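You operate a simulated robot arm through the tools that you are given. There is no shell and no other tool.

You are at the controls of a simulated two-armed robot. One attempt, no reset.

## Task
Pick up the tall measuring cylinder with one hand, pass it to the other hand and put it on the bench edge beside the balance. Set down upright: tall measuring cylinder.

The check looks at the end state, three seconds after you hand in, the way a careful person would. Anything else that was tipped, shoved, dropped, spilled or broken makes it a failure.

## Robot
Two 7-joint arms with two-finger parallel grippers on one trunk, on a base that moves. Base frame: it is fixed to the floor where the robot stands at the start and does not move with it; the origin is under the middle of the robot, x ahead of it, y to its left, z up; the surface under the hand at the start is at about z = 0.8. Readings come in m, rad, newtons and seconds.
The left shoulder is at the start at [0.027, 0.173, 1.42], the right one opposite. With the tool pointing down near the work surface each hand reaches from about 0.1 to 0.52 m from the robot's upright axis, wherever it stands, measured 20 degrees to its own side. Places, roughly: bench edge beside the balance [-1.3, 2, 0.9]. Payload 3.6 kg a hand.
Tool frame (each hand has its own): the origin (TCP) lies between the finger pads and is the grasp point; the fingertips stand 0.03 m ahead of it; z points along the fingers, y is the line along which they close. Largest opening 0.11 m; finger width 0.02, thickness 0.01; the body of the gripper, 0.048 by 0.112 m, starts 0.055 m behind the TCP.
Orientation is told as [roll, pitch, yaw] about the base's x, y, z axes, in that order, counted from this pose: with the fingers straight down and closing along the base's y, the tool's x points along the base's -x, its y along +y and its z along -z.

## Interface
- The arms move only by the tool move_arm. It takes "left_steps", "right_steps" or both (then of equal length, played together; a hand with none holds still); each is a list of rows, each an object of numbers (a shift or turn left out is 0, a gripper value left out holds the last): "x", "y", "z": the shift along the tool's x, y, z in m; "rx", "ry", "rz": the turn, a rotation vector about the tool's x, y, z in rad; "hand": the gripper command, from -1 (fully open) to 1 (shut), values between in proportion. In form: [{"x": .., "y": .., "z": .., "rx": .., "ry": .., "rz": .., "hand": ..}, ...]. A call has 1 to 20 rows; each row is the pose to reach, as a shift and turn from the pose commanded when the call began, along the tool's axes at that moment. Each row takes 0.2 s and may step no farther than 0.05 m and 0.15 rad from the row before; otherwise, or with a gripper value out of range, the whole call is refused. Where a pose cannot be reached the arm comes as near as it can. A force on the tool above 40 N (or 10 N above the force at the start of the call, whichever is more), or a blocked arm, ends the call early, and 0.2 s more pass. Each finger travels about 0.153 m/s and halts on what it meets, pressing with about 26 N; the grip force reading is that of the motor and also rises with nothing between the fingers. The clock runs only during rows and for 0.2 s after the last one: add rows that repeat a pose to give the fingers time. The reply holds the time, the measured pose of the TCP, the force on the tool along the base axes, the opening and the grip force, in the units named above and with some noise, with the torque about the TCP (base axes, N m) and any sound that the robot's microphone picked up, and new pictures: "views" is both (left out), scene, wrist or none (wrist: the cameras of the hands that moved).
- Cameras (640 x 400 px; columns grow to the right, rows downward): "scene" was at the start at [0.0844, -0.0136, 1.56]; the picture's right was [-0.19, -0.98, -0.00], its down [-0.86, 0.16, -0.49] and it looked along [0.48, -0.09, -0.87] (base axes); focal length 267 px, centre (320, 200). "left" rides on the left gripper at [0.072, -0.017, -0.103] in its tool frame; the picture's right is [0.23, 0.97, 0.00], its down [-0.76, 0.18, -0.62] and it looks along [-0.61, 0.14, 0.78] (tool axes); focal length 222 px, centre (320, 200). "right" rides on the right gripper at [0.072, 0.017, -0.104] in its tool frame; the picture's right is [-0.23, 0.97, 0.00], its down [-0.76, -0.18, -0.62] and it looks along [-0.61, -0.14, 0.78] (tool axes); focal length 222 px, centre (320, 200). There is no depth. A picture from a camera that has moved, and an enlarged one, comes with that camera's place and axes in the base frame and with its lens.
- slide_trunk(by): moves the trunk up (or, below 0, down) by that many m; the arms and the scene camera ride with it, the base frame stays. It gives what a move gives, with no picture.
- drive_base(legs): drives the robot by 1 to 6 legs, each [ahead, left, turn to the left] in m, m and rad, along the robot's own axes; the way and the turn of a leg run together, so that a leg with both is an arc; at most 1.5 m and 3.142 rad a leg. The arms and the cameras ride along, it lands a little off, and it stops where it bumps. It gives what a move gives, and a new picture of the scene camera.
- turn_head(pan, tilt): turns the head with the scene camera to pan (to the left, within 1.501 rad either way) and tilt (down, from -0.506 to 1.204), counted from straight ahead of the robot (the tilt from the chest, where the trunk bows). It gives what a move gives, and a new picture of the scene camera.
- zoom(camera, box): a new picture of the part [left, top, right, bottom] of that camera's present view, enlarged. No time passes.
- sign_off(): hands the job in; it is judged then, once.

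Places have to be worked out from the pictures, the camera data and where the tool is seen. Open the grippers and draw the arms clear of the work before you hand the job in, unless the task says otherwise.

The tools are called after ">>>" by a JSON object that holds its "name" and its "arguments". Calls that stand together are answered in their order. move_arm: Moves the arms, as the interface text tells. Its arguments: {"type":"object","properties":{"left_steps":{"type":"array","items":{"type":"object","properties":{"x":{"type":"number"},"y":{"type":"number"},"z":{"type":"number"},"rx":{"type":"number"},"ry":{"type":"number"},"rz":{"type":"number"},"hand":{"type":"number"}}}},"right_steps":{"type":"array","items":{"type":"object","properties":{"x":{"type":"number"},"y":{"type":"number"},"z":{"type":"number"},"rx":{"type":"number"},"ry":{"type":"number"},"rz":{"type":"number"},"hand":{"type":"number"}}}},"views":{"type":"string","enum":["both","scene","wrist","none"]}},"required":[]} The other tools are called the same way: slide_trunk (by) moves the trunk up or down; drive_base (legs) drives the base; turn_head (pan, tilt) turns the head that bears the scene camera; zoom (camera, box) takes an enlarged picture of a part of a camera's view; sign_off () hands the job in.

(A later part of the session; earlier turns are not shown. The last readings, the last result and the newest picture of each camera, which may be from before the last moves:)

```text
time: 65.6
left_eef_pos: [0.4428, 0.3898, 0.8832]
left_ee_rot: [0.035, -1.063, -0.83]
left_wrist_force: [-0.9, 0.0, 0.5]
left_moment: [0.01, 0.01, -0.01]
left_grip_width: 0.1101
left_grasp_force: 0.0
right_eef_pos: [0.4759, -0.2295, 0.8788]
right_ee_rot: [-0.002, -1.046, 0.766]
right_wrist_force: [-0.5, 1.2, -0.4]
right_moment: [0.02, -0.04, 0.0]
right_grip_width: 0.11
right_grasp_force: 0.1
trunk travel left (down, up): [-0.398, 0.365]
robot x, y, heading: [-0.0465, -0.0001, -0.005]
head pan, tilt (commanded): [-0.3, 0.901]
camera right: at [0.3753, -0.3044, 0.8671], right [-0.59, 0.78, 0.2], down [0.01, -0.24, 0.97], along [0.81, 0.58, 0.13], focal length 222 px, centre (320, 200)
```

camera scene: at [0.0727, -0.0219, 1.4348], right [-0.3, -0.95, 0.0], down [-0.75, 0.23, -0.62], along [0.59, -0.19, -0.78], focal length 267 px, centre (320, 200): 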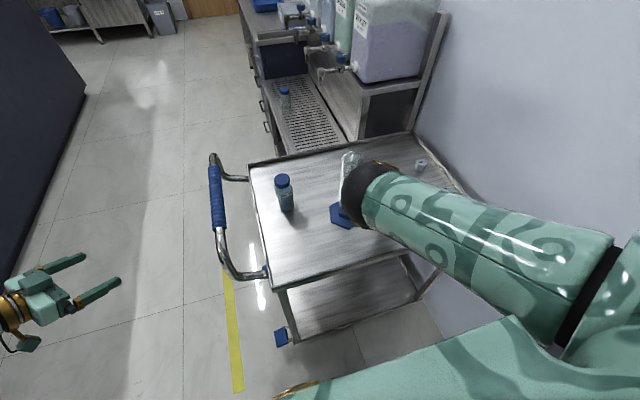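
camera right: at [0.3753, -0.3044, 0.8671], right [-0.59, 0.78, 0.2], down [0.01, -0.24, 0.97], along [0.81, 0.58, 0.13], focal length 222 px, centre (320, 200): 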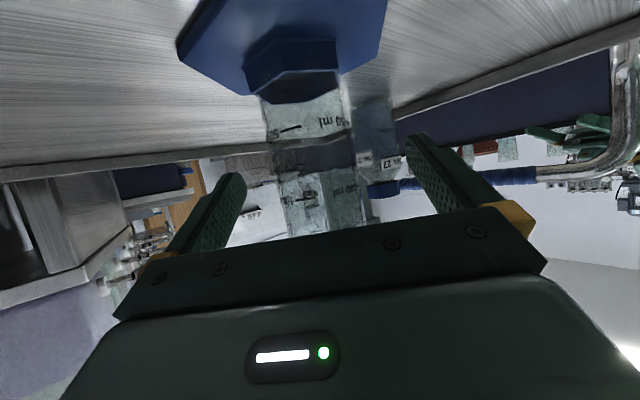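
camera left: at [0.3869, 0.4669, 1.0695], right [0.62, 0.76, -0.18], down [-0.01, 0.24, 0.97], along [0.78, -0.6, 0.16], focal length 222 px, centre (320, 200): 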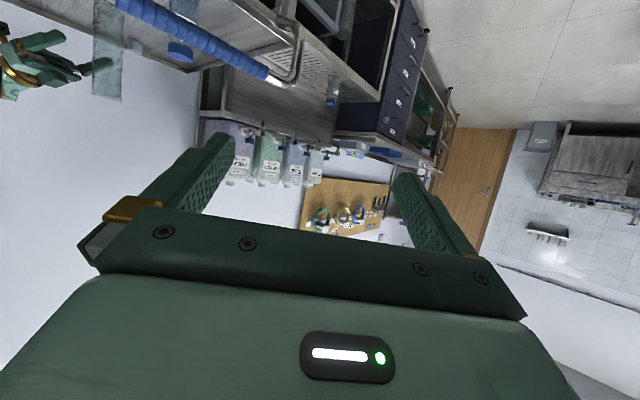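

The barrel is centred at the grasp point (about 4.2 cm wide at that depth). Closing the gripper now.

>>> {"name": "move_arm", "arguments": {"right_steps": [{"hand": -0.3}, {"hand": 0.1}, {"hand": 0.4}, {"hand": 1}, {"hand": 1}, {"hand": 1}]}}

```text
time: 67.0
left_eef_pos: [0.4428, 0.3888, 0.8834]
left_ee_rot: [0.032, -1.065, -0.829]
left_wrist_force: [0.6, 0.2, 0.2]
left_moment: [0.02, 0.0, -0.01]
left_grip_width: 0.11
left_grasp_force: 0.2
right_eef_pos: [0.4766, -0.2297, 0.8779]
right_ee_rot: [-0.002, -1.047, 0.765]
right_wrist_force: [-0.3, 0.5, 0.2]
right_moment: [0.05, -0.08, 0.05]
right_grip_width: 0.0478
right_grasp_force: 26.8
trunk travel left (down, up): [-0.398, 0.365]
robot x, y, heading: [-0.0453, 0.0041, -0.001]
head pan, tilt (commanded): [-0.3, 0.901]
camera scene: at [0.0728, -0.0214, 1.4348], right [-0.3, -0.95, 0.0], down [-0.75, 0.23, -0.62], along [0.59, -0.19, -0.78], focal length 267 px, centre (320, 200)
camera right: at [0.3751, -0.3042, 0.867], right [-0.59, 0.78, 0.2], down [0.01, -0.24, 0.97], along [0.81, 0.58, 0.13], focal length 222 px, centre (320, 200)
```

scene: 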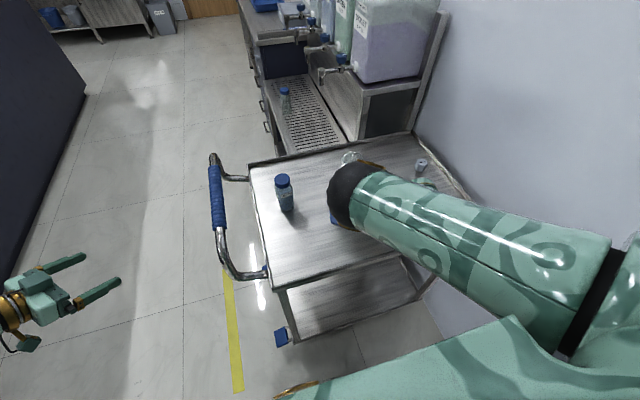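
right: 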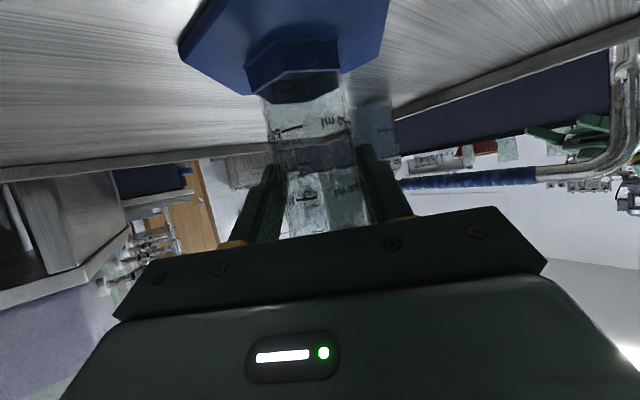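

It is gripped firmly (width 4.8 cm, 27 N). I'll lift slowly by 8 cm straight up and check the hold.

>>> {"name": "move_arm", "arguments": {"right_steps": [{"x": -0.0087, "z": -0.005}, {"x": -0.0173, "z": -0.01}, {"x": -0.026, "z": -0.015}, {"x": -0.0346, "z": -0.02}, {"x": -0.0433, "z": -0.025}, {"x": -0.052, "z": -0.03}, {"x": -0.0606, "z": -0.035}, {"x": -0.0693, "z": -0.04}, {"x": -0.0693, "z": -0.04}]}}

```text
time: 69.0
left_eef_pos: [0.4432, 0.3885, 0.8836]
left_ee_rot: [0.032, -1.065, -0.828]
left_wrist_force: [1.2, -0.2, 0.5]
left_moment: [0.07, -0.01, 0.02]
left_grip_width: 0.11
left_grasp_force: 0.0
right_eef_pos: [0.4751, -0.2291, 0.955]
right_ee_rot: [-0.003, -1.049, 0.765]
right_wrist_force: [-0.5, 0.1, -1.9]
right_moment: [0.0, 0.0, 0.02]
right_grip_width: 0.0476
right_grasp_force: 26.2
trunk travel left (down, up): [-0.398, 0.365]
robot x, y, heading: [-0.0454, 0.0026, -0.011]
head pan, tilt (commanded): [-0.3, 0.901]
camera scene: at [0.0731, -0.0216, 1.4348], right [-0.3, -0.95, 0.0], down [-0.75, 0.23, -0.62], along [0.59, -0.19, -0.78], focal length 267 px, centre (320, 200)
camera right: at [0.3742, -0.3032, 0.9446], right [-0.59, 0.78, 0.2], down [0.01, -0.24, 0.97], along [0.81, 0.58, 0.13], focal length 222 px, centre (320, 200)
```

scene: 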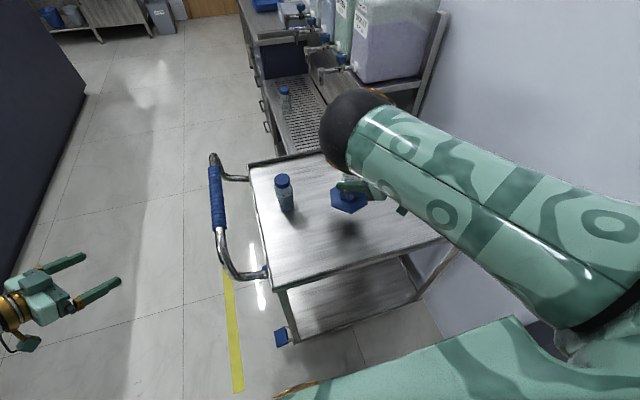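
right: 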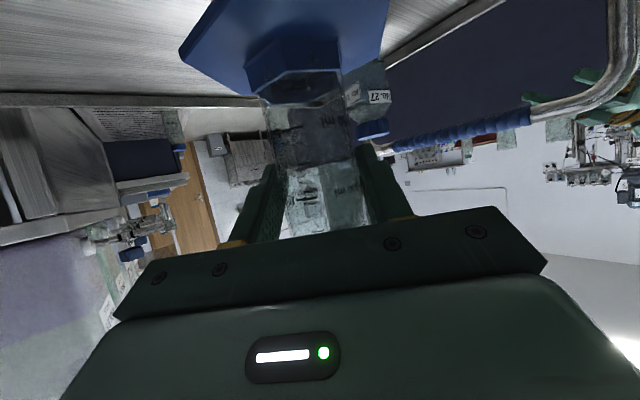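

Lifted cleanly: the force shows about 2 N of weight and the foot is well off the table. Now I'll back the robot straight away from the trolley into open floor.

>>> {"name": "drive_base", "arguments": {"legs": [[-0.25, 0, 0], [-0.25, 0.1, 0]]}}

```text
time: 72.3
left_eef_pos: [-0.0535, 0.4925, 0.8844]
left_ee_rot: [0.034, -1.065, -0.829]
left_wrist_force: [-0.1, 0.4, 0.1]
left_moment: [0.02, 0.0, 0.06]
left_grip_width: 0.11
left_grasp_force: 0.1
right_eef_pos: [-0.0217, -0.1259, 0.9551]
right_ee_rot: [-0.002, -1.047, 0.769]
right_wrist_force: [-0.2, -1.1, -1.3]
right_moment: [-0.01, -0.02, 0.0]
right_grip_width: 0.0475
right_grasp_force: 25.8
trunk travel left (down, up): [-0.398, 0.365]
robot x, y, heading: [-0.5406, 0.104, -0.002]
head pan, tilt (commanded): [-0.3, 0.901]
camera scene: at [-0.4235, 0.0807, 1.4349], right [-0.3, -0.95, 0.0], down [-0.75, 0.23, -0.62], along [0.59, -0.19, -0.78], focal length 267 px, centre (320, 200)
```

scene: 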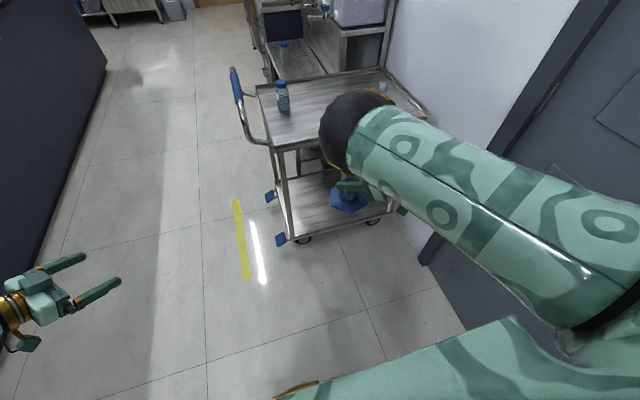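

The cylinder is held securely and the trolley items are untouched. Before planning the handover I'll look at how the left arm is configured.

>>> {"name": "turn_head", "arguments": {"pan": 0.6, "tilt": 1.0}}

>>> {"name": "turn_head", "arguments": {"pan": 0.0, "tilt": 0.9}}

```text
time: 73.5
left_eef_pos: [-0.0521, 0.491, 0.8836]
left_ee_rot: [0.032, -1.065, -0.827]
left_wrist_force: [0.1, 0.5, -0.4]
left_moment: [0.0, 0.01, -0.02]
left_grip_width: 0.1101
left_grasp_force: 0.0
right_eef_pos: [-0.0202, -0.1262, 0.9558]
right_ee_rot: [0.0, -1.045, 0.765]
right_wrist_force: [-0.1, 0.2, -2.8]
right_moment: [-0.01, 0.01, 0.0]
right_grip_width: 0.0475
right_grasp_force: 26.2
trunk travel left (down, up): [-0.398, 0.365]
robot x, y, heading: [-0.5381, 0.1007, -0.003]
head pan, tilt (commanded): [0.6, 1.0]
camera scene: at [-0.4367, 0.1418, 1.4276], right [0.56, -0.83, 0.0], down [-0.7, -0.47, -0.54], along [0.45, 0.3, -0.84], focal length 267 px, centre (320, 200)
```

scene: 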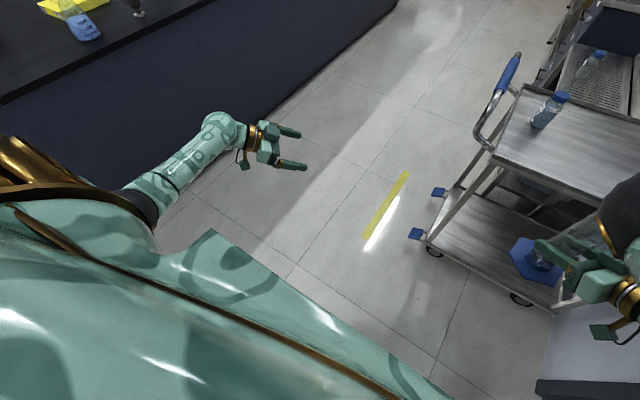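

```text
time: 74.5
left_eef_pos: [-0.0525, 0.4925, 0.8831]
left_ee_rot: [0.034, -1.065, -0.826]
left_wrist_force: [-0.7, -0.5, -0.8]
left_moment: [0.01, -0.02, 0.0]
left_grip_width: 0.1099
left_grasp_force: 0.0
right_eef_pos: [-0.0194, -0.1271, 0.9543]
right_ee_rot: [-0.002, -1.046, 0.767]
right_wrist_force: [-0.1, -0.3, -2.1]
right_moment: [-0.03, 0.01, 0.0]
right_grip_width: 0.0474
right_grasp_force: 26.3
trunk travel left (down, up): [-0.398, 0.365]
robot x, y, heading: [-0.5384, 0.1048, -0.003]
head pan, tilt (commanded): [0.0, 0.901]
camera scene: at [-0.4188, 0.1026, 1.4348], right [0.0, -1.0, 0.0], down [-0.78, 0.0, -0.62], along [0.62, 0.0, -0.78], focal length 267 px, centre (320, 200)
```

scene: 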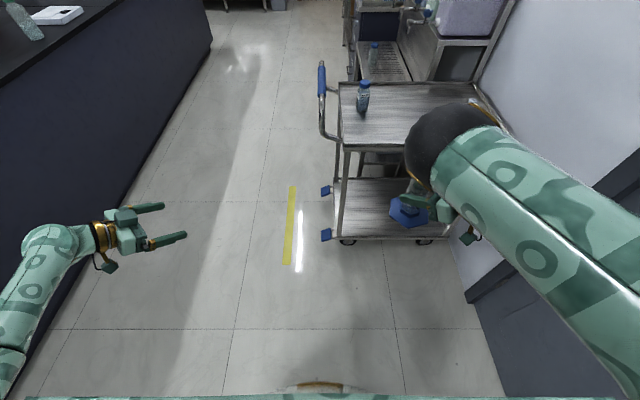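

The left arm has a natural outboard elbow, which is good. For the handover I'll turn the right hand to point straight left with the cylinder moved toward the middle, so the left hand can come in from exactly the opposite side.

>>> {"name": "move_arm", "arguments": {"right_steps": [{"x": -0.0039, "y": 0.0116, "z": 0.0068, "rx": -0.087, "rz": -0.0503}, {"x": -0.0079, "y": 0.0231, "z": 0.0136, "rx": -0.174, "rz": -0.1005}, {"x": -0.0118, "y": 0.0347, "z": 0.0204, "rx": -0.261, "rz": -0.1508}, {"x": -0.0157, "y": 0.0462, "z": 0.0272, "rx": -0.348, "rz": -0.201}, {"x": -0.0196, "y": 0.0578, "z": 0.0339, "rx": -0.435, "rz": -0.2513}, {"x": -0.0236, "y": 0.0693, "z": 0.0407, "rx": -0.522, "rz": -0.3015}, {"x": -0.0275, "y": 0.0809, "z": 0.0475, "rx": -0.609, "rz": -0.3518}, {"x": -0.0314, "y": 0.0924, "z": 0.0543, "rx": -0.696, "rz": -0.402}, {"x": -0.0314, "y": 0.0924, "z": 0.0543, "rx": -0.696, "rz": -0.402}], "views": "scene"}}

```text
time: 76.5
left_eef_pos: [-0.0506, 0.4922, 0.8829]
left_ee_rot: [0.035, -1.065, -0.827]
left_wrist_force: [0.7, -0.7, 0.0]
left_moment: [0.0, 0.0, 0.01]
left_grip_width: 0.1097
left_grasp_force: 0.0
right_eef_pos: [-0.0397, -0.0198, 0.955]
right_ee_rot: [0.001, -1.045, 1.572]
right_wrist_force: [0.2, -0.3, -1.9]
right_moment: [0.0, -0.01, -0.01]
right_grip_width: 0.0475
right_grasp_force: 26.1
trunk travel left (down, up): [-0.398, 0.365]
robot x, y, heading: [-0.5383, 0.104, 0.0]
head pan, tilt (commanded): [0.0, 0.901]
camera scene: at [-0.4189, 0.1024, 1.4348], right [0.0, -1.0, 0.0], down [-0.78, 0.0, -0.62], along [0.62, 0.0, -0.78], focal length 267 px, centre (320, 200)
```

scene: 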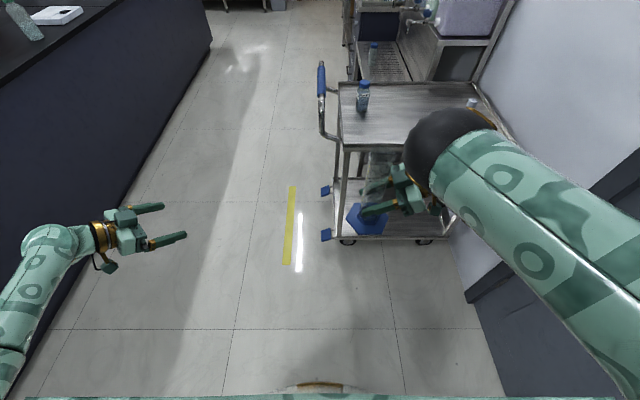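

The right hand holds the cylinder at [-0.04, -0.02], pointing exactly left, with the foot at z ≈ 0.877. Next I'll bring the left hand up to z ≈ 1.045, 9 cm above the right grip, turning it to point right at the cylinder while staying well clear at y ≈ 0.36.

>>> {"name": "move_arm", "arguments": {"left_steps": [{"x": -0.032, "y": -0.0137, "z": 0.0017, "rx": 0.1137, "ry": 0.0018, "rz": 0.0612}, {"x": -0.0641, "y": -0.0273, "z": 0.0033, "rx": 0.2273, "ry": 0.0037, "rz": 0.1223}, {"x": -0.0961, "y": -0.041, "z": 0.005, "rx": 0.341, "ry": 0.0055, "rz": 0.1835}, {"x": -0.1281, "y": -0.0546, "z": 0.0066, "rx": 0.4547, "ry": 0.0073, "rz": 0.2447}, {"x": -0.1602, "y": -0.0683, "z": 0.0083, "rx": 0.5683, "ry": 0.0092, "rz": 0.3058}, {"x": -0.1922, "y": -0.0819, "z": 0.0099, "rx": 0.682, "ry": 0.011, "rz": 0.367}, {"x": -0.1922, "y": -0.0819, "z": 0.0099, "rx": 0.682, "ry": 0.011, "rz": 0.367}]}}

```text
time: 78.1
left_eef_pos: [-0.044, 0.359, 1.0444]
left_ee_rot: [-0.001, -1.048, -1.573]
left_wrist_force: [-0.7, 0.2, 0.0]
left_moment: [0.03, 0.02, -0.01]
left_grip_width: 0.11
left_grasp_force: 0.1
right_eef_pos: [-0.0387, -0.0188, 0.9567]
right_ee_rot: [-0.001, -1.045, 1.568]
right_wrist_force: [0.2, -0.1, -1.6]
right_moment: [0.0, 0.03, 0.0]
right_grip_width: 0.0476
right_grasp_force: 26.0
trunk travel left (down, up): [-0.398, 0.365]
robot x, y, heading: [-0.5382, 0.1044, -0.005]
head pan, tilt (commanded): [0.0, 0.901]
camera scene: at [-0.419, 0.1031, 1.4348], right [0.0, -1.0, 0.0], down [-0.78, 0.0, -0.62], along [0.62, 0.0, -0.78], focal length 267 px, centre (320, 200)
camera left: at [-0.0609, 0.4845, 1.0321], right [0.97, 0.11, -0.2], down [0.18, 0.16, 0.97], along [0.14, -0.98, 0.13], focal length 222 px, centre (320, 200)
```

scene: 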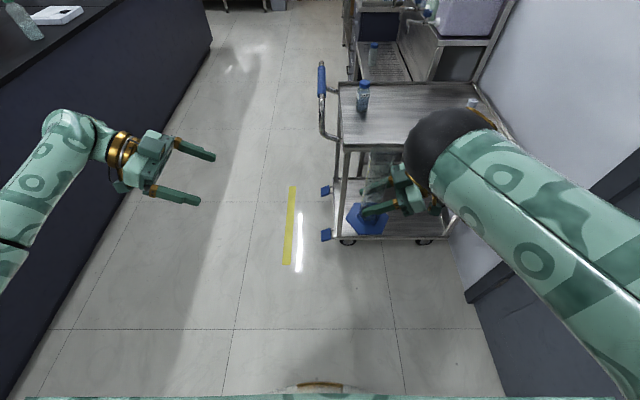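
left: 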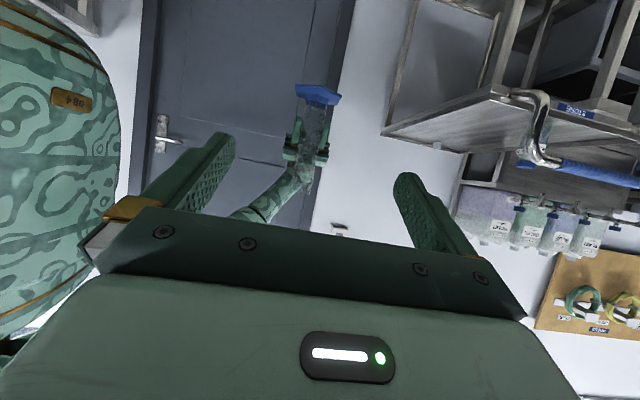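

The left hand is in line at the right height and its camera sees the cylinder. I'll advance 22 cm toward it, leaving about 16 cm to go, then check alignment.

>>> {"name": "move_arm", "arguments": {"left_steps": [{"x": -0.022, "y": 0.001, "z": 0.0381}, {"x": -0.044, "y": 0.002, "z": 0.0762}, {"x": -0.066, "y": 0.003, "z": 0.1143}, {"x": -0.088, "y": 0.004, "z": 0.1524}, {"x": -0.11, "y": 0.005, "z": 0.1905}, {"x": -0.11, "y": 0.005, "z": 0.1905}]}}

>>> {"name": "zoom", "arguments": {"camera": "left", "box": [160, 50, 480, 250]}}

>>> {"name": "zoom", "arguments": {"camera": "scene", "box": [220, 80, 460, 260]}}

```text
time: 79.5
left_eef_pos: [-0.0399, 0.1391, 1.0447]
left_ee_rot: [-0.001, -1.049, -1.57]
left_wrist_force: [0.4, 0.1, -0.4]
left_moment: [-0.01, 0.02, 0.02]
left_grip_width: 0.1102
left_grasp_force: 0.0
right_eef_pos: [-0.039, -0.0191, 0.9555]
right_ee_rot: [0.002, -1.044, 1.569]
right_wrist_force: [1.2, 0.1, -2.0]
right_moment: [0.02, 0.02, 0.01]
right_grip_width: 0.0475
right_grasp_force: 26.3
trunk travel left (down, up): [-0.398, 0.365]
robot x, y, heading: [-0.5407, 0.1049, 0.001]
head pan, tilt (commanded): [0.0, 0.901]
camera scene: at [-0.4188, 0.1032, 1.4348], right [0.0, -1.0, 0.0], down [-0.78, 0.0, -0.62], along [0.62, 0.0, -0.78], focal length 267 px, centre (320, 200)
camera left: at [-0.0567, 0.2637, 1.0321], right [0.97, 0.11, -0.2], down [0.18, 0.16, 0.97], along [0.14, -0.98, 0.14], focal length 222 px, centre (320, 200)
```

scene: 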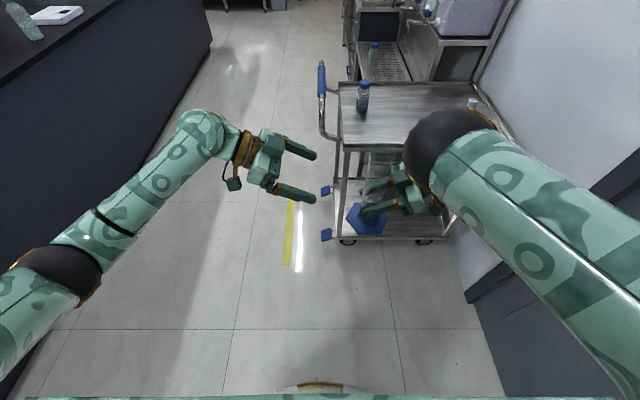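
left: 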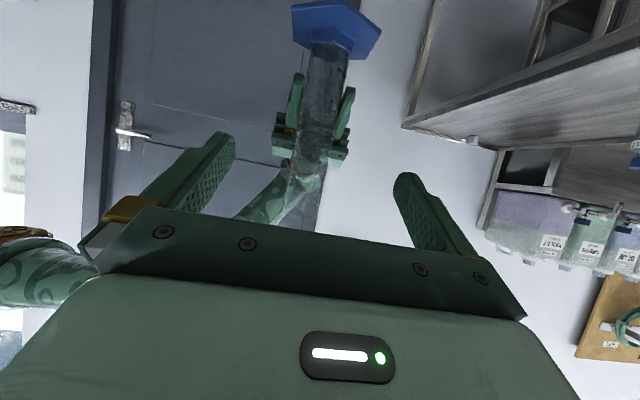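

```text
2.00 times, centred on (320, 150) of left
camera zoom: at [-0.0567, 0.2637, 1.0321], right [0.97, 0.11, -0.2], down [0.18, 0.16, 0.97], along [0.14, -0.98, 0.14], focal length 444 px, centre (320, 300)
```

zoom: 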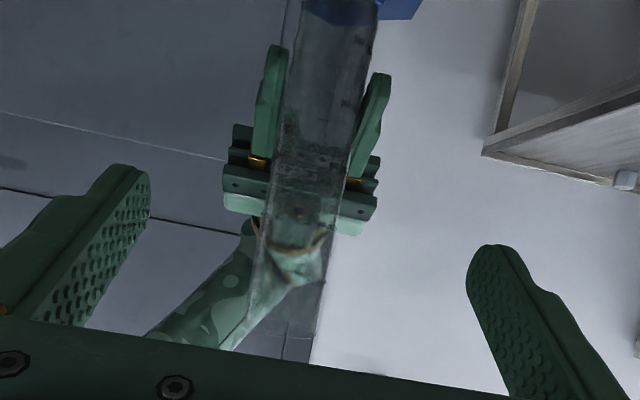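

```text
2.22 times, centred on (340, 170) of scene
camera zoom: at [-0.4188, 0.1032, 1.4348], right [0.0, -1.0, 0.0], down [-0.78, 0.0, -0.62], along [0.62, 0.0, -0.78], focal length 594 px, centre (276, 267)
```

zoom: 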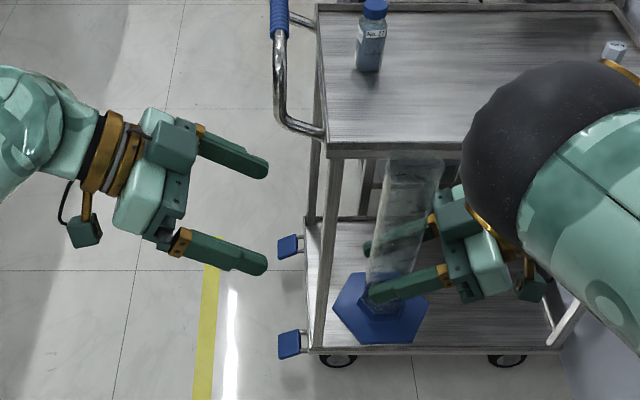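

Alignment is within about 3 mm and the hands are vertically separated. I'll advance the left hand the remaining 15.8 cm so its fingers straddle the upper barrel.

>>> {"name": "move_arm", "arguments": {"left_steps": [{"x": -0.02, "y": 0.002, "z": 0.0346}, {"x": -0.04, "y": 0.003, "z": 0.0693}, {"x": -0.055, "y": 0.003, "z": 0.0953}, {"x": -0.07, "y": 0.003, "z": 0.1212}, {"x": -0.079, "y": 0.003, "z": 0.1368}, {"x": -0.079, "y": 0.003, "z": 0.1368}]}}

>>> {"name": "zoom", "arguments": {"camera": "scene", "box": [250, 100, 470, 260]}}

```text
time: 80.9
left_eef_pos: [-0.0341, -0.0191, 1.0435]
left_ee_rot: [0.0, -1.048, -1.572]
left_wrist_force: [-0.5, -0.1, -0.2]
left_moment: [-0.01, -0.01, 0.06]
left_grip_width: 0.1101
left_grasp_force: 0.0
right_eef_pos: [-0.0386, -0.0195, 0.9556]
right_ee_rot: [0.002, -1.045, 1.569]
right_wrist_force: [0.5, -0.4, -1.7]
right_moment: [-0.03, -0.02, 0.03]
right_grip_width: 0.0476
right_grasp_force: 26.0
trunk travel left (down, up): [-0.398, 0.365]
robot x, y, heading: [-0.5406, 0.1015, 0.001]
head pan, tilt (commanded): [0.0, 0.901]
camera scene: at [-0.4187, 0.1026, 1.4348], right [0.0, -1.0, 0.0], down [-0.78, 0.0, -0.62], along [0.62, 0.0, -0.78], focal length 267 px, centre (320, 200)
camera left: at [-0.0514, 0.107, 1.0314], right [0.97, 0.11, -0.2], down [0.18, 0.16, 0.97], along [0.14, -0.98, 0.13], focal length 222 px, centre (320, 200)
```

scene: 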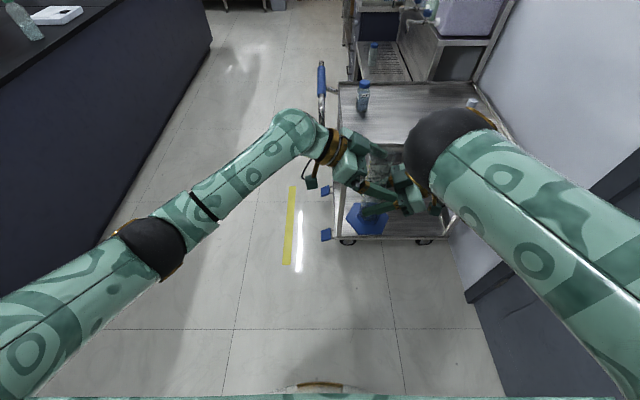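
left: 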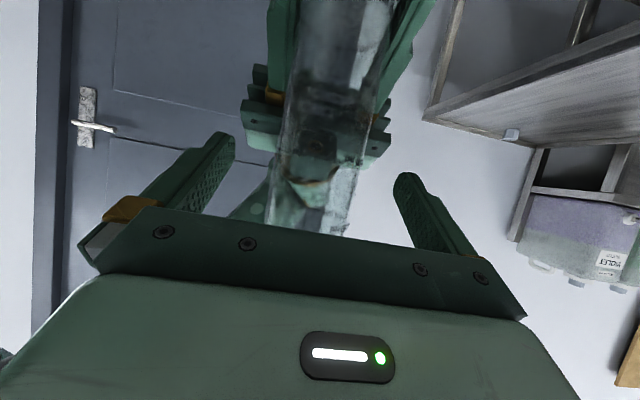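

```text
2.50 times, centred on (360, 180) of scene
camera zoom: at [-0.4187, 0.1026, 1.4348], right [0.0, -1.0, 0.0], down [-0.78, 0.0, -0.62], along [0.62, 0.0, -0.78], focal length 668 px, centre (220, 250)
```

zoom: 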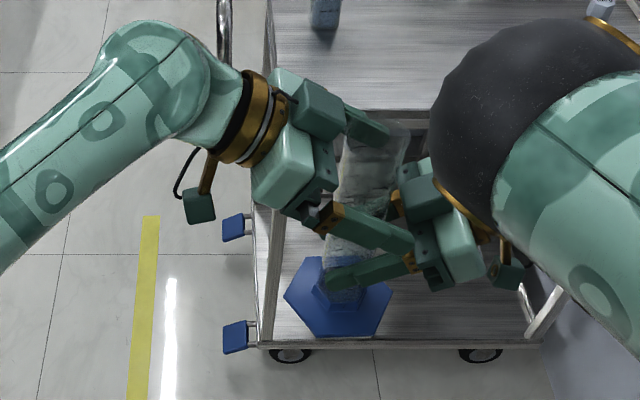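

The barrel sits at the left hand's grasp point. I'll close the left gripper on it while the right keeps holding.

>>> {"name": "move_arm", "arguments": {"left_steps": [{"hand": -0.3}, {"hand": 0.0}, {"hand": 0.2}, {"hand": 1}, {"hand": 1}, {"hand": 1}]}}

```text
time: 82.3
left_eef_pos: [-0.0352, -0.0188, 1.0442]
left_ee_rot: [-0.005, -1.049, -1.571]
left_wrist_force: [-22.6, 2.6, 3.4]
left_moment: [0.02, 0.87, 0.02]
left_grip_width: 0.049
left_grasp_force: 26.2
right_eef_pos: [-0.0383, -0.0201, 0.9563]
right_ee_rot: [-0.001, -1.047, 1.571]
right_wrist_force: [22.1, -0.9, -6.2]
right_moment: [0.14, 0.98, -0.04]
right_grip_width: 0.0475
right_grasp_force: 25.8
trunk travel left (down, up): [-0.398, 0.365]
robot x, y, heading: [-0.5401, 0.1046, -0.003]
head pan, tilt (commanded): [0.0, 0.901]
camera scene: at [-0.4187, 0.1023, 1.4348], right [0.0, -1.0, 0.0], down [-0.78, 0.0, -0.62], along [0.62, 0.0, -0.78], focal length 267 px, centre (320, 200)
camera left: at [-0.0519, 0.1066, 1.0313], right [0.97, 0.11, -0.2], down [0.18, 0.16, 0.97], along [0.14, -0.98, 0.14], focal length 222 px, centre (320, 200)
```

scene: 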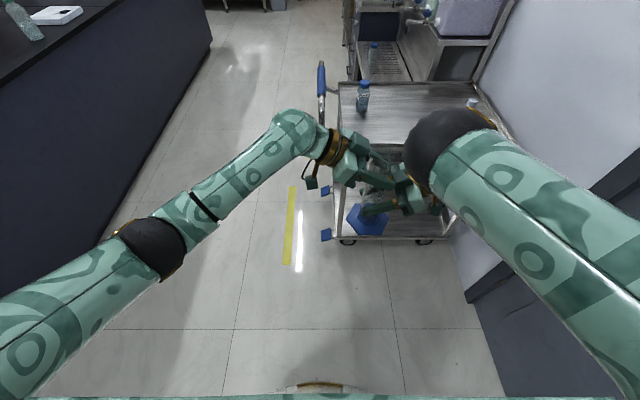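
left: 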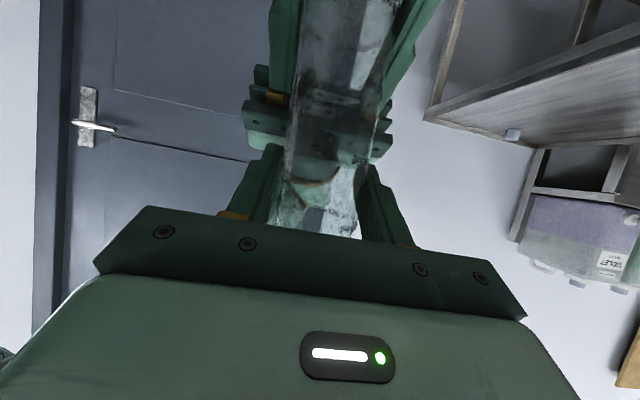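

Both hands hold the cylinder, but they push against each other sideways with about 22 N. I'll shift the left hand a few millimetres to relax that before releasing.

>>> {"name": "move_arm", "arguments": {"left_steps": [{"y": -0.001}, {"y": -0.002}, {"y": -0.003}, {"y": -0.0035}, {"y": -0.0035}], "views": "none"}}

```text
time: 83.5
left_eef_pos: [-0.0384, -0.0164, 1.0443]
left_ee_rot: [0.0, -1.045, -1.571]
left_wrist_force: [0.5, -5.0, -9.0]
left_moment: [-0.21, -0.05, -0.02]
left_grip_width: 0.0485
left_grasp_force: 26.1
right_eef_pos: [-0.039, -0.0198, 0.9553]
right_ee_rot: [0.002, -1.046, 1.569]
right_wrist_force: [-0.9, 5.9, 8.3]
right_moment: [-0.25, -0.02, 0.05]
right_grip_width: 0.0471
right_grasp_force: 26.3
trunk travel left (down, up): [-0.398, 0.365]
robot x, y, heading: [-0.5404, 0.1025, -0.007]
head pan, tilt (commanded): [0.0, 0.901]
```

The sideways push is gone; only a small vertical strain remains. I'll ease that by 1.5 mm, then open the right gripper and confirm the left carries the load.

>>> {"name": "move_arm", "arguments": {"left_steps": [{"z": 0.0008}, {"z": 0.0015}, {"z": 0.0015}], "views": "none"}}

>>> {"name": "move_arm", "arguments": {"right_steps": [{"hand": 0.1}, {"hand": -0.2}, {"hand": -0.6}, {"hand": -1}, {"hand": -1}]}}

```text
time: 84.3
left_eef_pos: [-0.0378, -0.018, 1.044]
left_ee_rot: [-0.002, -1.046, -1.57]
left_wrist_force: [-9.3, 10.9, -0.2]
left_moment: [0.46, 0.48, -0.03]
left_grip_width: 0.0485
left_grasp_force: 26.3
right_eef_pos: [-0.0389, -0.02, 0.9557]
right_ee_rot: [0.001, -1.046, 1.566]
right_wrist_force: [9.0, -10.9, -1.1]
right_moment: [0.49, 0.34, -0.04]
right_grip_width: 0.0475
right_grasp_force: 25.8
trunk travel left (down, up): [-0.398, 0.365]
robot x, y, heading: [-0.5388, 0.1086, -0.006]
head pan, tilt (commanded): [0.0, 0.901]
```

```text
time: 85.5
left_eef_pos: [-0.0378, -0.0195, 1.0441]
left_ee_rot: [-0.002, -1.046, -1.568]
left_wrist_force: [0.3, -0.6, 0.2]
left_moment: [-0.01, 0.04, 0.01]
left_grip_width: 0.0485
left_grasp_force: 26.4
right_eef_pos: [-0.039, -0.0192, 0.9562]
right_ee_rot: [0.0, -1.045, 1.568]
right_wrist_force: [0.1, -1.0, 0.5]
right_moment: [-0.02, -0.01, -0.04]
right_grip_width: 0.1101
right_grasp_force: 0.0
trunk travel left (down, up): [-0.398, 0.365]
robot x, y, heading: [-0.5429, 0.1037, -0.001]
head pan, tilt (commanded): [0.0, 0.901]
camera scene: at [-0.4187, 0.1023, 1.4348], right [0.0, -1.0, 0.0], down [-0.78, 0.0, -0.62], along [0.62, 0.0, -0.78], focal length 267 px, centre (320, 200)
camera right: at [-0.0546, -0.1442, 0.9452], right [-0.97, 0.11, 0.2], down [0.18, -0.16, 0.97], along [0.14, 0.98, 0.13], focal length 222 px, centre (320, 200)
```

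scene: 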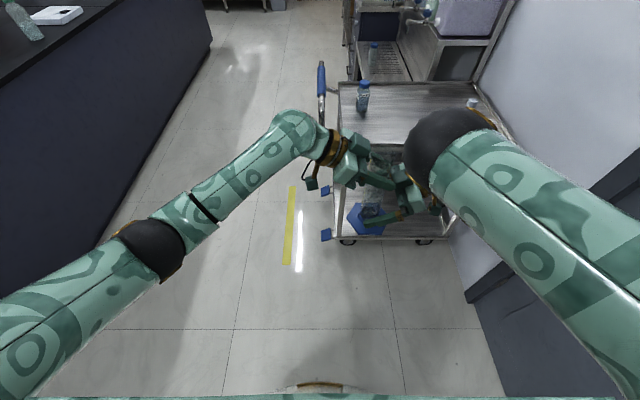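
right: 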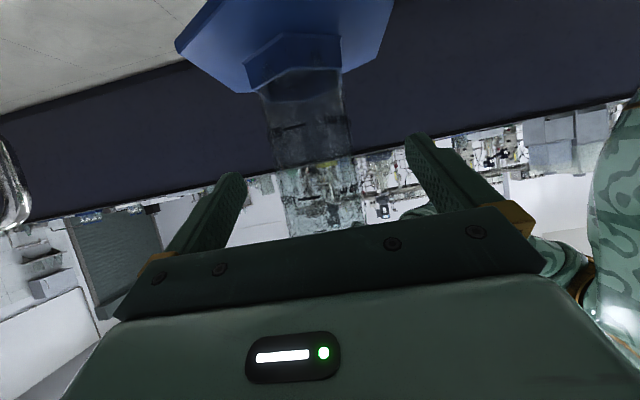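

The right gripper is open and the cylinder stays in the left hand (4.85 cm, 26 N). I'll withdraw the right hand straight back to its own side.

>>> {"name": "move_arm", "arguments": {"right_steps": [{"x": 0.015, "z": -0.026}, {"x": 0.03, "z": -0.052}, {"x": 0.05, "z": -0.0866}, {"x": 0.07, "z": -0.1212}, {"x": 0.09, "z": -0.1559}, {"x": 0.09, "z": -0.1559}], "views": "both"}}

```text
time: 86.9
left_eef_pos: [-0.038, -0.0184, 1.0433]
left_ee_rot: [0.001, -1.047, -1.571]
left_wrist_force: [-0.5, -0.3, -0.1]
left_moment: [-0.01, 0.0, 0.04]
left_grip_width: 0.0484
left_grasp_force: 25.7
right_eef_pos: [-0.0381, -0.1968, 0.9551]
right_ee_rot: [0.001, -1.045, 1.569]
right_wrist_force: [0.0, 0.8, 0.5]
right_moment: [0.02, 0.02, -0.01]
right_grip_width: 0.11
right_grasp_force: 0.0
trunk travel left (down, up): [-0.398, 0.365]
robot x, y, heading: [-0.5412, 0.1034, -0.007]
head pan, tilt (commanded): [0.0, 0.901]
camera scene: at [-0.4187, 0.1033, 1.4348], right [0.0, -1.0, 0.0], down [-0.78, 0.0, -0.62], along [0.62, 0.0, -0.78], focal length 267 px, centre (320, 200)
camera right: at [-0.0524, -0.3219, 0.9447], right [-0.97, 0.11, 0.2], down [0.18, -0.16, 0.97], along [0.14, 0.98, 0.13], focal length 222 px, centre (320, 200)
```

scene: 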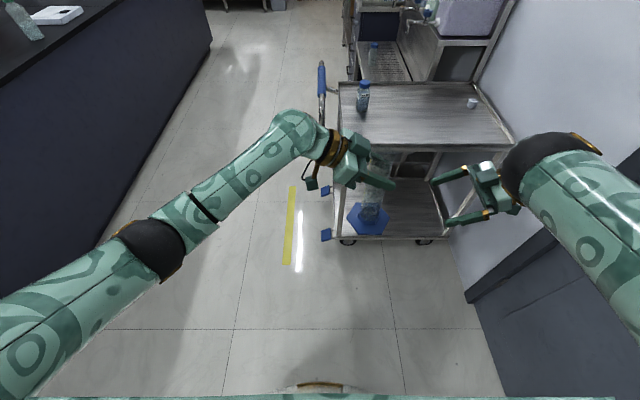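
right: 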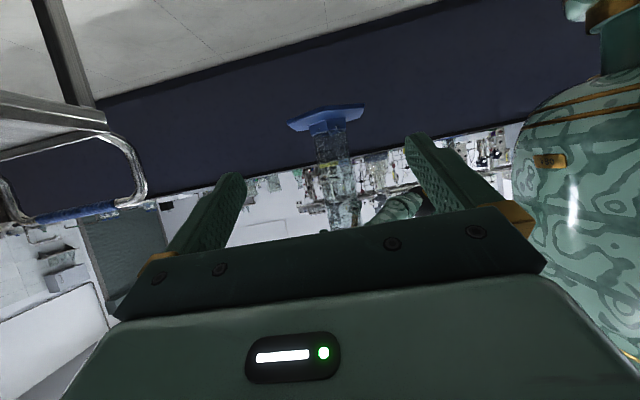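

The handover is complete: the left hand alone holds the cylinder. I'll zoom in to make sure it hangs upright and the grip looks sound.

>>> {"name": "zoom", "arguments": {"camera": "scene", "box": [260, 90, 460, 250]}}

>>> {"name": "zoom", "arguments": {"camera": "right", "box": [220, 70, 460, 250]}}

```text
2.50 times, centred on (360, 170) of scene
camera zoom: at [-0.4187, 0.1033, 1.4348], right [0.0, -1.0, 0.0], down [-0.78, 0.0, -0.62], along [0.62, 0.0, -0.78], focal length 668 px, centre (220, 275)
```

zoom: 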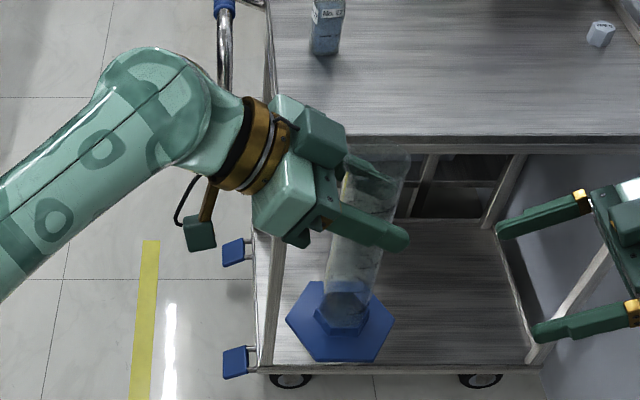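

```text
2.22 times, centred on (340, 160) of right
camera zoom: at [-0.0524, -0.3219, 0.9447], right [-0.97, 0.11, 0.2], down [0.18, -0.16, 0.97], along [0.14, 0.98, 0.13], focal length 494 px, centre (276, 289)
```

zoom: 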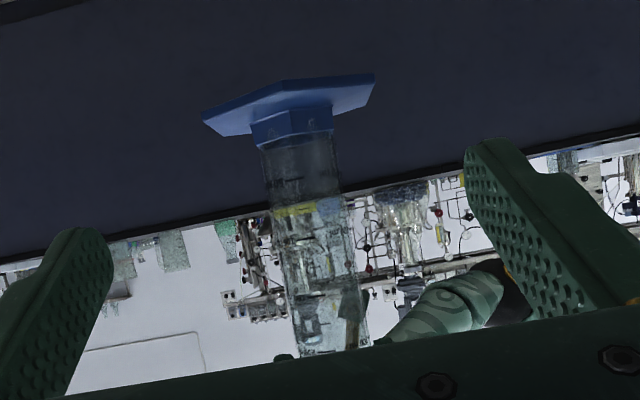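

The cylinder is upright and well held. Now I'll look toward the bench again from this position to find the balance, the bench's left end and a route around.

>>> {"name": "turn_head", "arguments": {"pan": 1.5, "tilt": 0.3}}

```text
time: 88.5
left_eef_pos: [-0.0393, -0.0194, 1.044]
left_ee_rot: [-0.002, -1.046, -1.571]
left_wrist_force: [-0.6, 0.3, -0.1]
left_moment: [-0.01, -0.01, 0.0]
left_grip_width: 0.0485
left_grasp_force: 26.1
right_eef_pos: [-0.0362, -0.1969, 0.9558]
right_ee_rot: [0.001, -1.047, 1.569]
right_wrist_force: [0.0, 0.3, 0.7]
right_moment: [0.0, 0.01, 0.02]
right_grip_width: 0.1101
right_grasp_force: 0.0
trunk travel left (down, up): [-0.398, 0.365]
robot x, y, heading: [-0.5424, 0.1009, -0.002]
head pan, tilt (commanded): [1.499, 0.3]
camera scene: at [-0.4872, 0.1954, 1.4871], right [1.0, -0.07, 0.0], down [-0.02, -0.29, -0.96], along [0.07, 0.95, -0.3], focal length 267 px, centre (320, 200)
```

scene: 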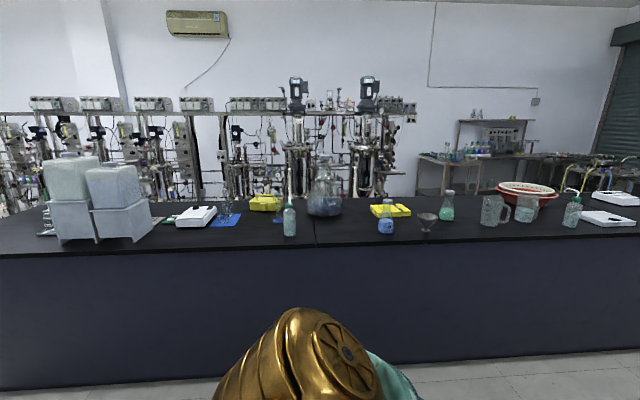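

>>> {"name": "zoom", "arguments": {"camera": "scene", "box": [20, 140, 260, 270]}}

>>> {"name": "zoom", "arguments": {"camera": "scene", "box": [140, 180, 260, 250]}}

```text
2.67 times, centred on (140, 205) of scene
camera zoom: at [-0.4872, 0.1954, 1.4871], right [1.0, -0.07, 0.0], down [-0.02, -0.29, -0.96], along [0.07, 0.95, -0.3], focal length 713 px, centre (800, 187)
```

zoom: 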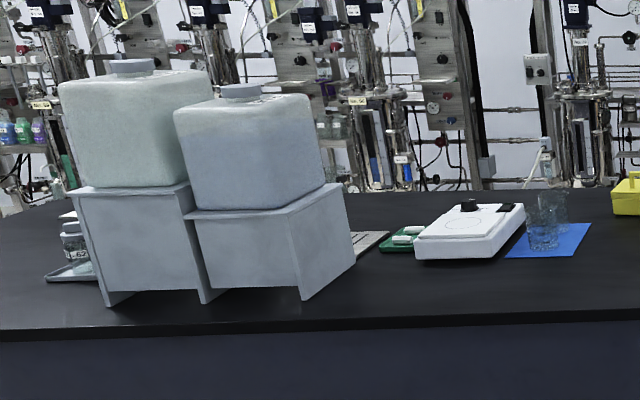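

```text
5.33 times, centred on (200, 215) of scene
camera zoom: at [-0.4872, 0.1954, 1.4871], right [1.0, -0.07, 0.0], down [-0.02, -0.29, -0.96], along [0.07, 0.95, -0.3], focal length 1425 px, centre (960, 120)
```

zoom: 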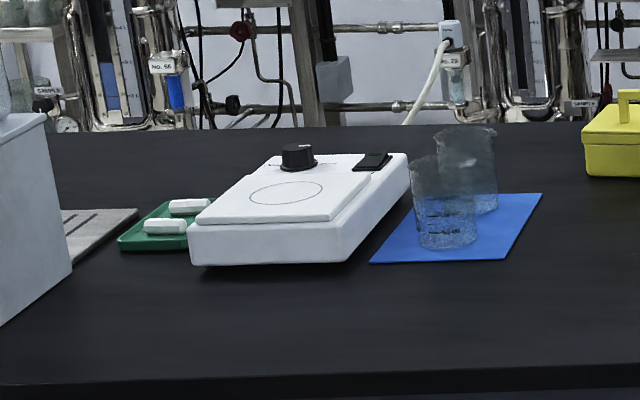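

The white unit I saw first is actually a magnetic stirrer (knob, stir bars beside it) facing the far side. The stated spot [-1.3, 2] lies on the empty black strip near the bench's far edge, and the balance is probably hidden behind the carboys. I'll fold the right arm in, then go and look from elsewhere.

>>> {"name": "move_arm", "arguments": {"right_steps": [{"x": 0.0025, "y": 0.0238, "z": -0.0043, "rx": 0.1133, "rz": 0.0654}, {"x": 0.005, "y": 0.0477, "z": -0.0087, "rx": 0.2267, "rz": 0.1308}, {"x": 0.0075, "y": 0.0715, "z": -0.013, "rx": 0.34, "rz": 0.1963}, {"x": 0.01, "y": 0.0953, "z": -0.0173, "rx": 0.4533, "rz": 0.2617}, {"x": 0.0125, "y": 0.1192, "z": -0.0217, "rx": 0.5667, "rz": 0.3271}, {"x": 0.015, "y": 0.143, "z": -0.026, "rx": 0.68, "rz": 0.3925}, {"x": 0.015, "y": 0.143, "z": -0.026, "rx": 0.68, "rz": 0.3925}], "views": "none"}}

>>> {"name": "drive_base", "arguments": {"legs": [[0, 0.25, 0], [0, 0, 0.8]]}}

```text
time: 90.1
left_eef_pos: [-0.0377, -0.0194, 1.0426]
left_ee_rot: [-0.002, -1.047, -1.571]
left_wrist_force: [0.2, -0.2, -0.6]
left_moment: [-0.01, -0.01, 0.01]
left_grip_width: 0.0484
left_grasp_force: 26.1
right_eef_pos: [-0.1836, -0.2251, 0.9532]
right_ee_rot: [-0.002, -1.045, 0.785]
right_wrist_force: [-0.8, 0.5, 0.2]
right_moment: [0.01, -0.01, 0.02]
right_grip_width: 0.1099
right_grasp_force: 0.0
trunk travel left (down, up): [-0.398, 0.365]
robot x, y, heading: [-0.5416, 0.0997, -0.002]
head pan, tilt (commanded): [1.499, 0.3]
```

```text
time: 94.0
left_eef_pos: [-0.1008, 0.6323, 1.0436]
left_ee_rot: [0.001, -1.047, -0.773]
left_wrist_force: [-0.3, 0.9, -0.3]
left_moment: [0.02, 0.03, 0.0]
left_grip_width: 0.0485
left_grasp_force: 25.7
right_eef_pos: [-0.0526, 0.3844, 0.9542]
right_ee_rot: [-0.002, -1.047, 1.583]
right_wrist_force: [0.0, -0.4, -0.3]
right_moment: [-0.01, -0.04, 0.01]
right_grip_width: 0.1098
right_grasp_force: 0.0
trunk travel left (down, up): [-0.398, 0.365]
robot x, y, heading: [-0.5398, 0.3529, 0.805]
head pan, tilt (commanded): [1.499, 0.3]
camera scene: at [-0.5684, 0.4592, 1.4871], right [0.75, 0.66, 0.0], down [0.2, -0.22, -0.96], along [-0.63, 0.71, -0.3], focal length 267 px, centre (320, 200)
```

scene: 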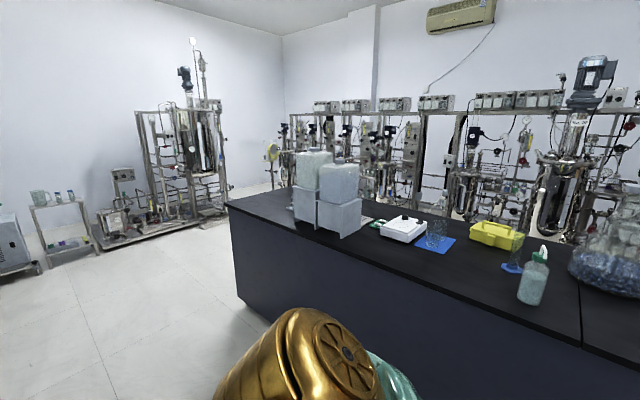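

From here I can see the bench's left end at about x ≈ -2.3, with wide clear floor beyond it before the reactor skid at x ≈ -4.2. I'll turn to face that way with the head looking ahead, then drive along the aisle.

>>> {"name": "turn_head", "arguments": {"pan": 0.0, "tilt": 0.35}}

>>> {"name": "drive_base", "arguments": {"legs": [[0, 0, 1.2], [0, 0, 1.137]]}}

```text
time: 95.6
left_eef_pos: [-0.0993, 0.6333, 1.0449]
left_ee_rot: [-0.001, -1.047, -0.773]
left_wrist_force: [0.0, -0.2, 0.1]
left_moment: [-0.03, 0.05, 0.01]
left_grip_width: 0.0485
left_grasp_force: 26.0
right_eef_pos: [-0.053, 0.3859, 0.9539]
right_ee_rot: [-0.002, -1.045, 1.583]
right_wrist_force: [0.7, 0.2, 0.3]
right_moment: [-0.01, 0.0, -0.02]
right_grip_width: 0.1099
right_grasp_force: 0.0
trunk travel left (down, up): [-0.398, 0.365]
robot x, y, heading: [-0.5419, 0.3598, 0.797]
head pan, tilt (commanded): [0.0, 0.351]
camera scene: at [-0.4413, 0.4559, 1.4823], right [0.72, -0.7, 0.0], down [-0.24, -0.25, -0.94], along [0.66, 0.67, -0.34], focal length 267 px, centre (320, 200)
```

scene: 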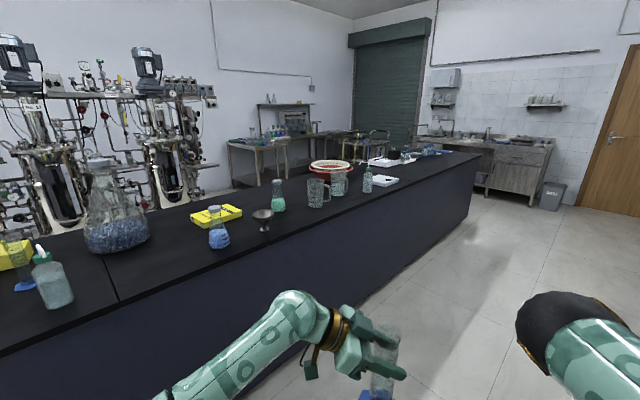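

```text
time: 101.9
left_eef_pos: [-1.0422, 0.4785, 1.0436]
left_ee_rot: [0.0, -1.046, 1.579]
left_wrist_force: [-0.4, -0.1, 0.3]
left_moment: [0.0, 0.0, -0.04]
left_grip_width: 0.0485
left_grasp_force: 27.0
right_eef_pos: [-0.8984, 0.6849, 0.9548]
right_ee_rot: [-0.003, -1.045, -2.347]
right_wrist_force: [0.4, 0.3, 0.8]
right_moment: [-0.02, 0.0, 0.0]
right_grip_width: 0.11
right_grasp_force: 0.1
trunk travel left (down, up): [-0.398, 0.365]
robot x, y, heading: [-0.542, 0.3608, -3.133]
head pan, tilt (commanded): [0.0, 0.351]
camera scene: at [-0.6764, 0.3562, 1.4823], right [-0.01, 1.0, 0.0], down [0.34, 0.0, -0.94], along [-0.94, -0.01, -0.34], focal length 267 px, centre (320, 200)
```

scene: 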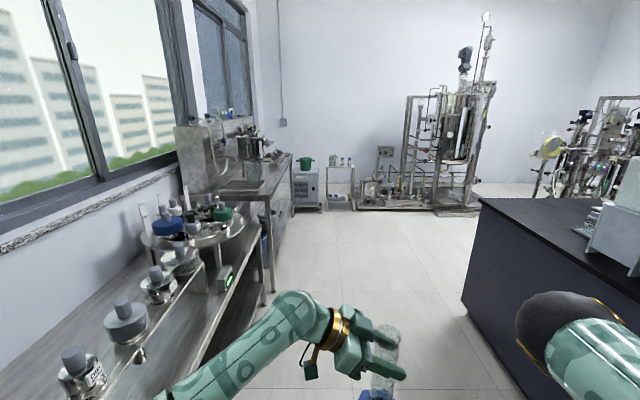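

I now face the aisle: there is a crowded side bench on the left (front edge near y ≈ 0) and the island on the right (y ≥ 1.32). I'll shift right to the aisle's centre and then drive along it in steps.

>>> {"name": "drive_base", "arguments": {"legs": [[0, -0.3, 0]]}}

```text
time: 103.9
left_eef_pos: [-1.0424, 0.7729, 1.0438]
left_ee_rot: [-0.002, -1.045, 1.576]
left_wrist_force: [0.9, 0.1, 0.3]
left_moment: [0.03, -0.01, -0.01]
left_grip_width: 0.0485
left_grasp_force: 25.9
right_eef_pos: [-0.8981, 0.9798, 0.9535]
right_ee_rot: [-0.002, -1.047, -2.353]
right_wrist_force: [-0.6, -0.1, 0.2]
right_moment: [-0.03, 0.02, 0.01]
right_grip_width: 0.1102
right_grasp_force: 0.1
trunk travel left (down, up): [-0.398, 0.365]
robot x, y, heading: [-0.544, 0.6545, -3.139]
head pan, tilt (commanded): [0.0, 0.351]
camera scene: at [-0.6777, 0.6506, 1.4823], right [0.0, 1.0, 0.0], down [0.34, 0.0, -0.94], along [-0.94, 0.0, -0.34], focal length 267 px, centre (320, 200)
```

scene: 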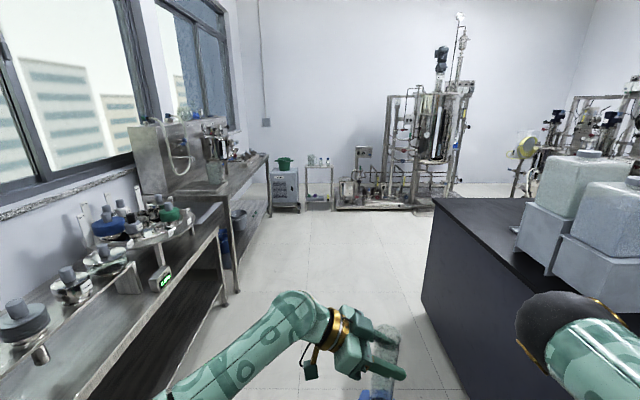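

The aisle is clear ahead and the left elbow is tucked in to about 0.27 m from the centreline. I'll drive forward 1.3 m along the aisle.

>>> {"name": "drive_base", "arguments": {"legs": [[1.3, -0.04, 0]]}}

```text
time: 110.4
left_eef_pos: [-2.3313, 0.8019, 1.0432]
left_ee_rot: [-0.001, -1.048, 1.578]
left_wrist_force: [-0.6, -0.3, -0.4]
left_moment: [-0.05, -0.06, 0.03]
left_grip_width: 0.0488
left_grasp_force: 26.3
right_eef_pos: [-2.1872, 1.0098, 0.9542]
right_ee_rot: [-0.001, -1.044, -2.348]
right_wrist_force: [-0.2, 0.9, 0.0]
right_moment: [0.01, 0.01, -0.04]
right_grip_width: 0.1099
right_grasp_force: 0.2
trunk travel left (down, up): [-0.398, 0.365]
robot x, y, heading: [-1.829, 0.6802, -3.136]
head pan, tilt (commanded): [0.0, 0.351]
camera scene: at [-1.9665, 0.6817, 1.4823], right [-0.01, 1.0, 0.0], down [0.34, 0.0, -0.94], along [-0.94, -0.01, -0.34], focal length 267 px, centre (320, 200)
```

scene: 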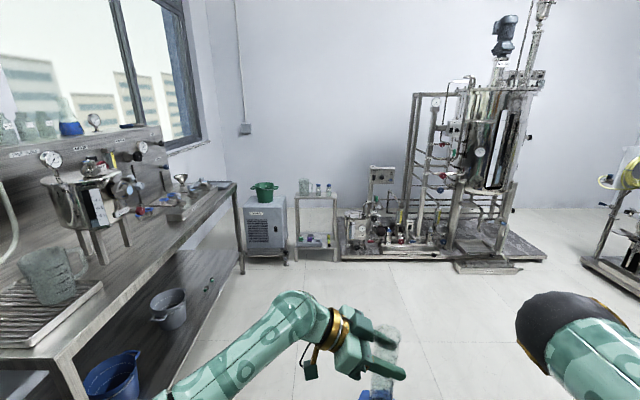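

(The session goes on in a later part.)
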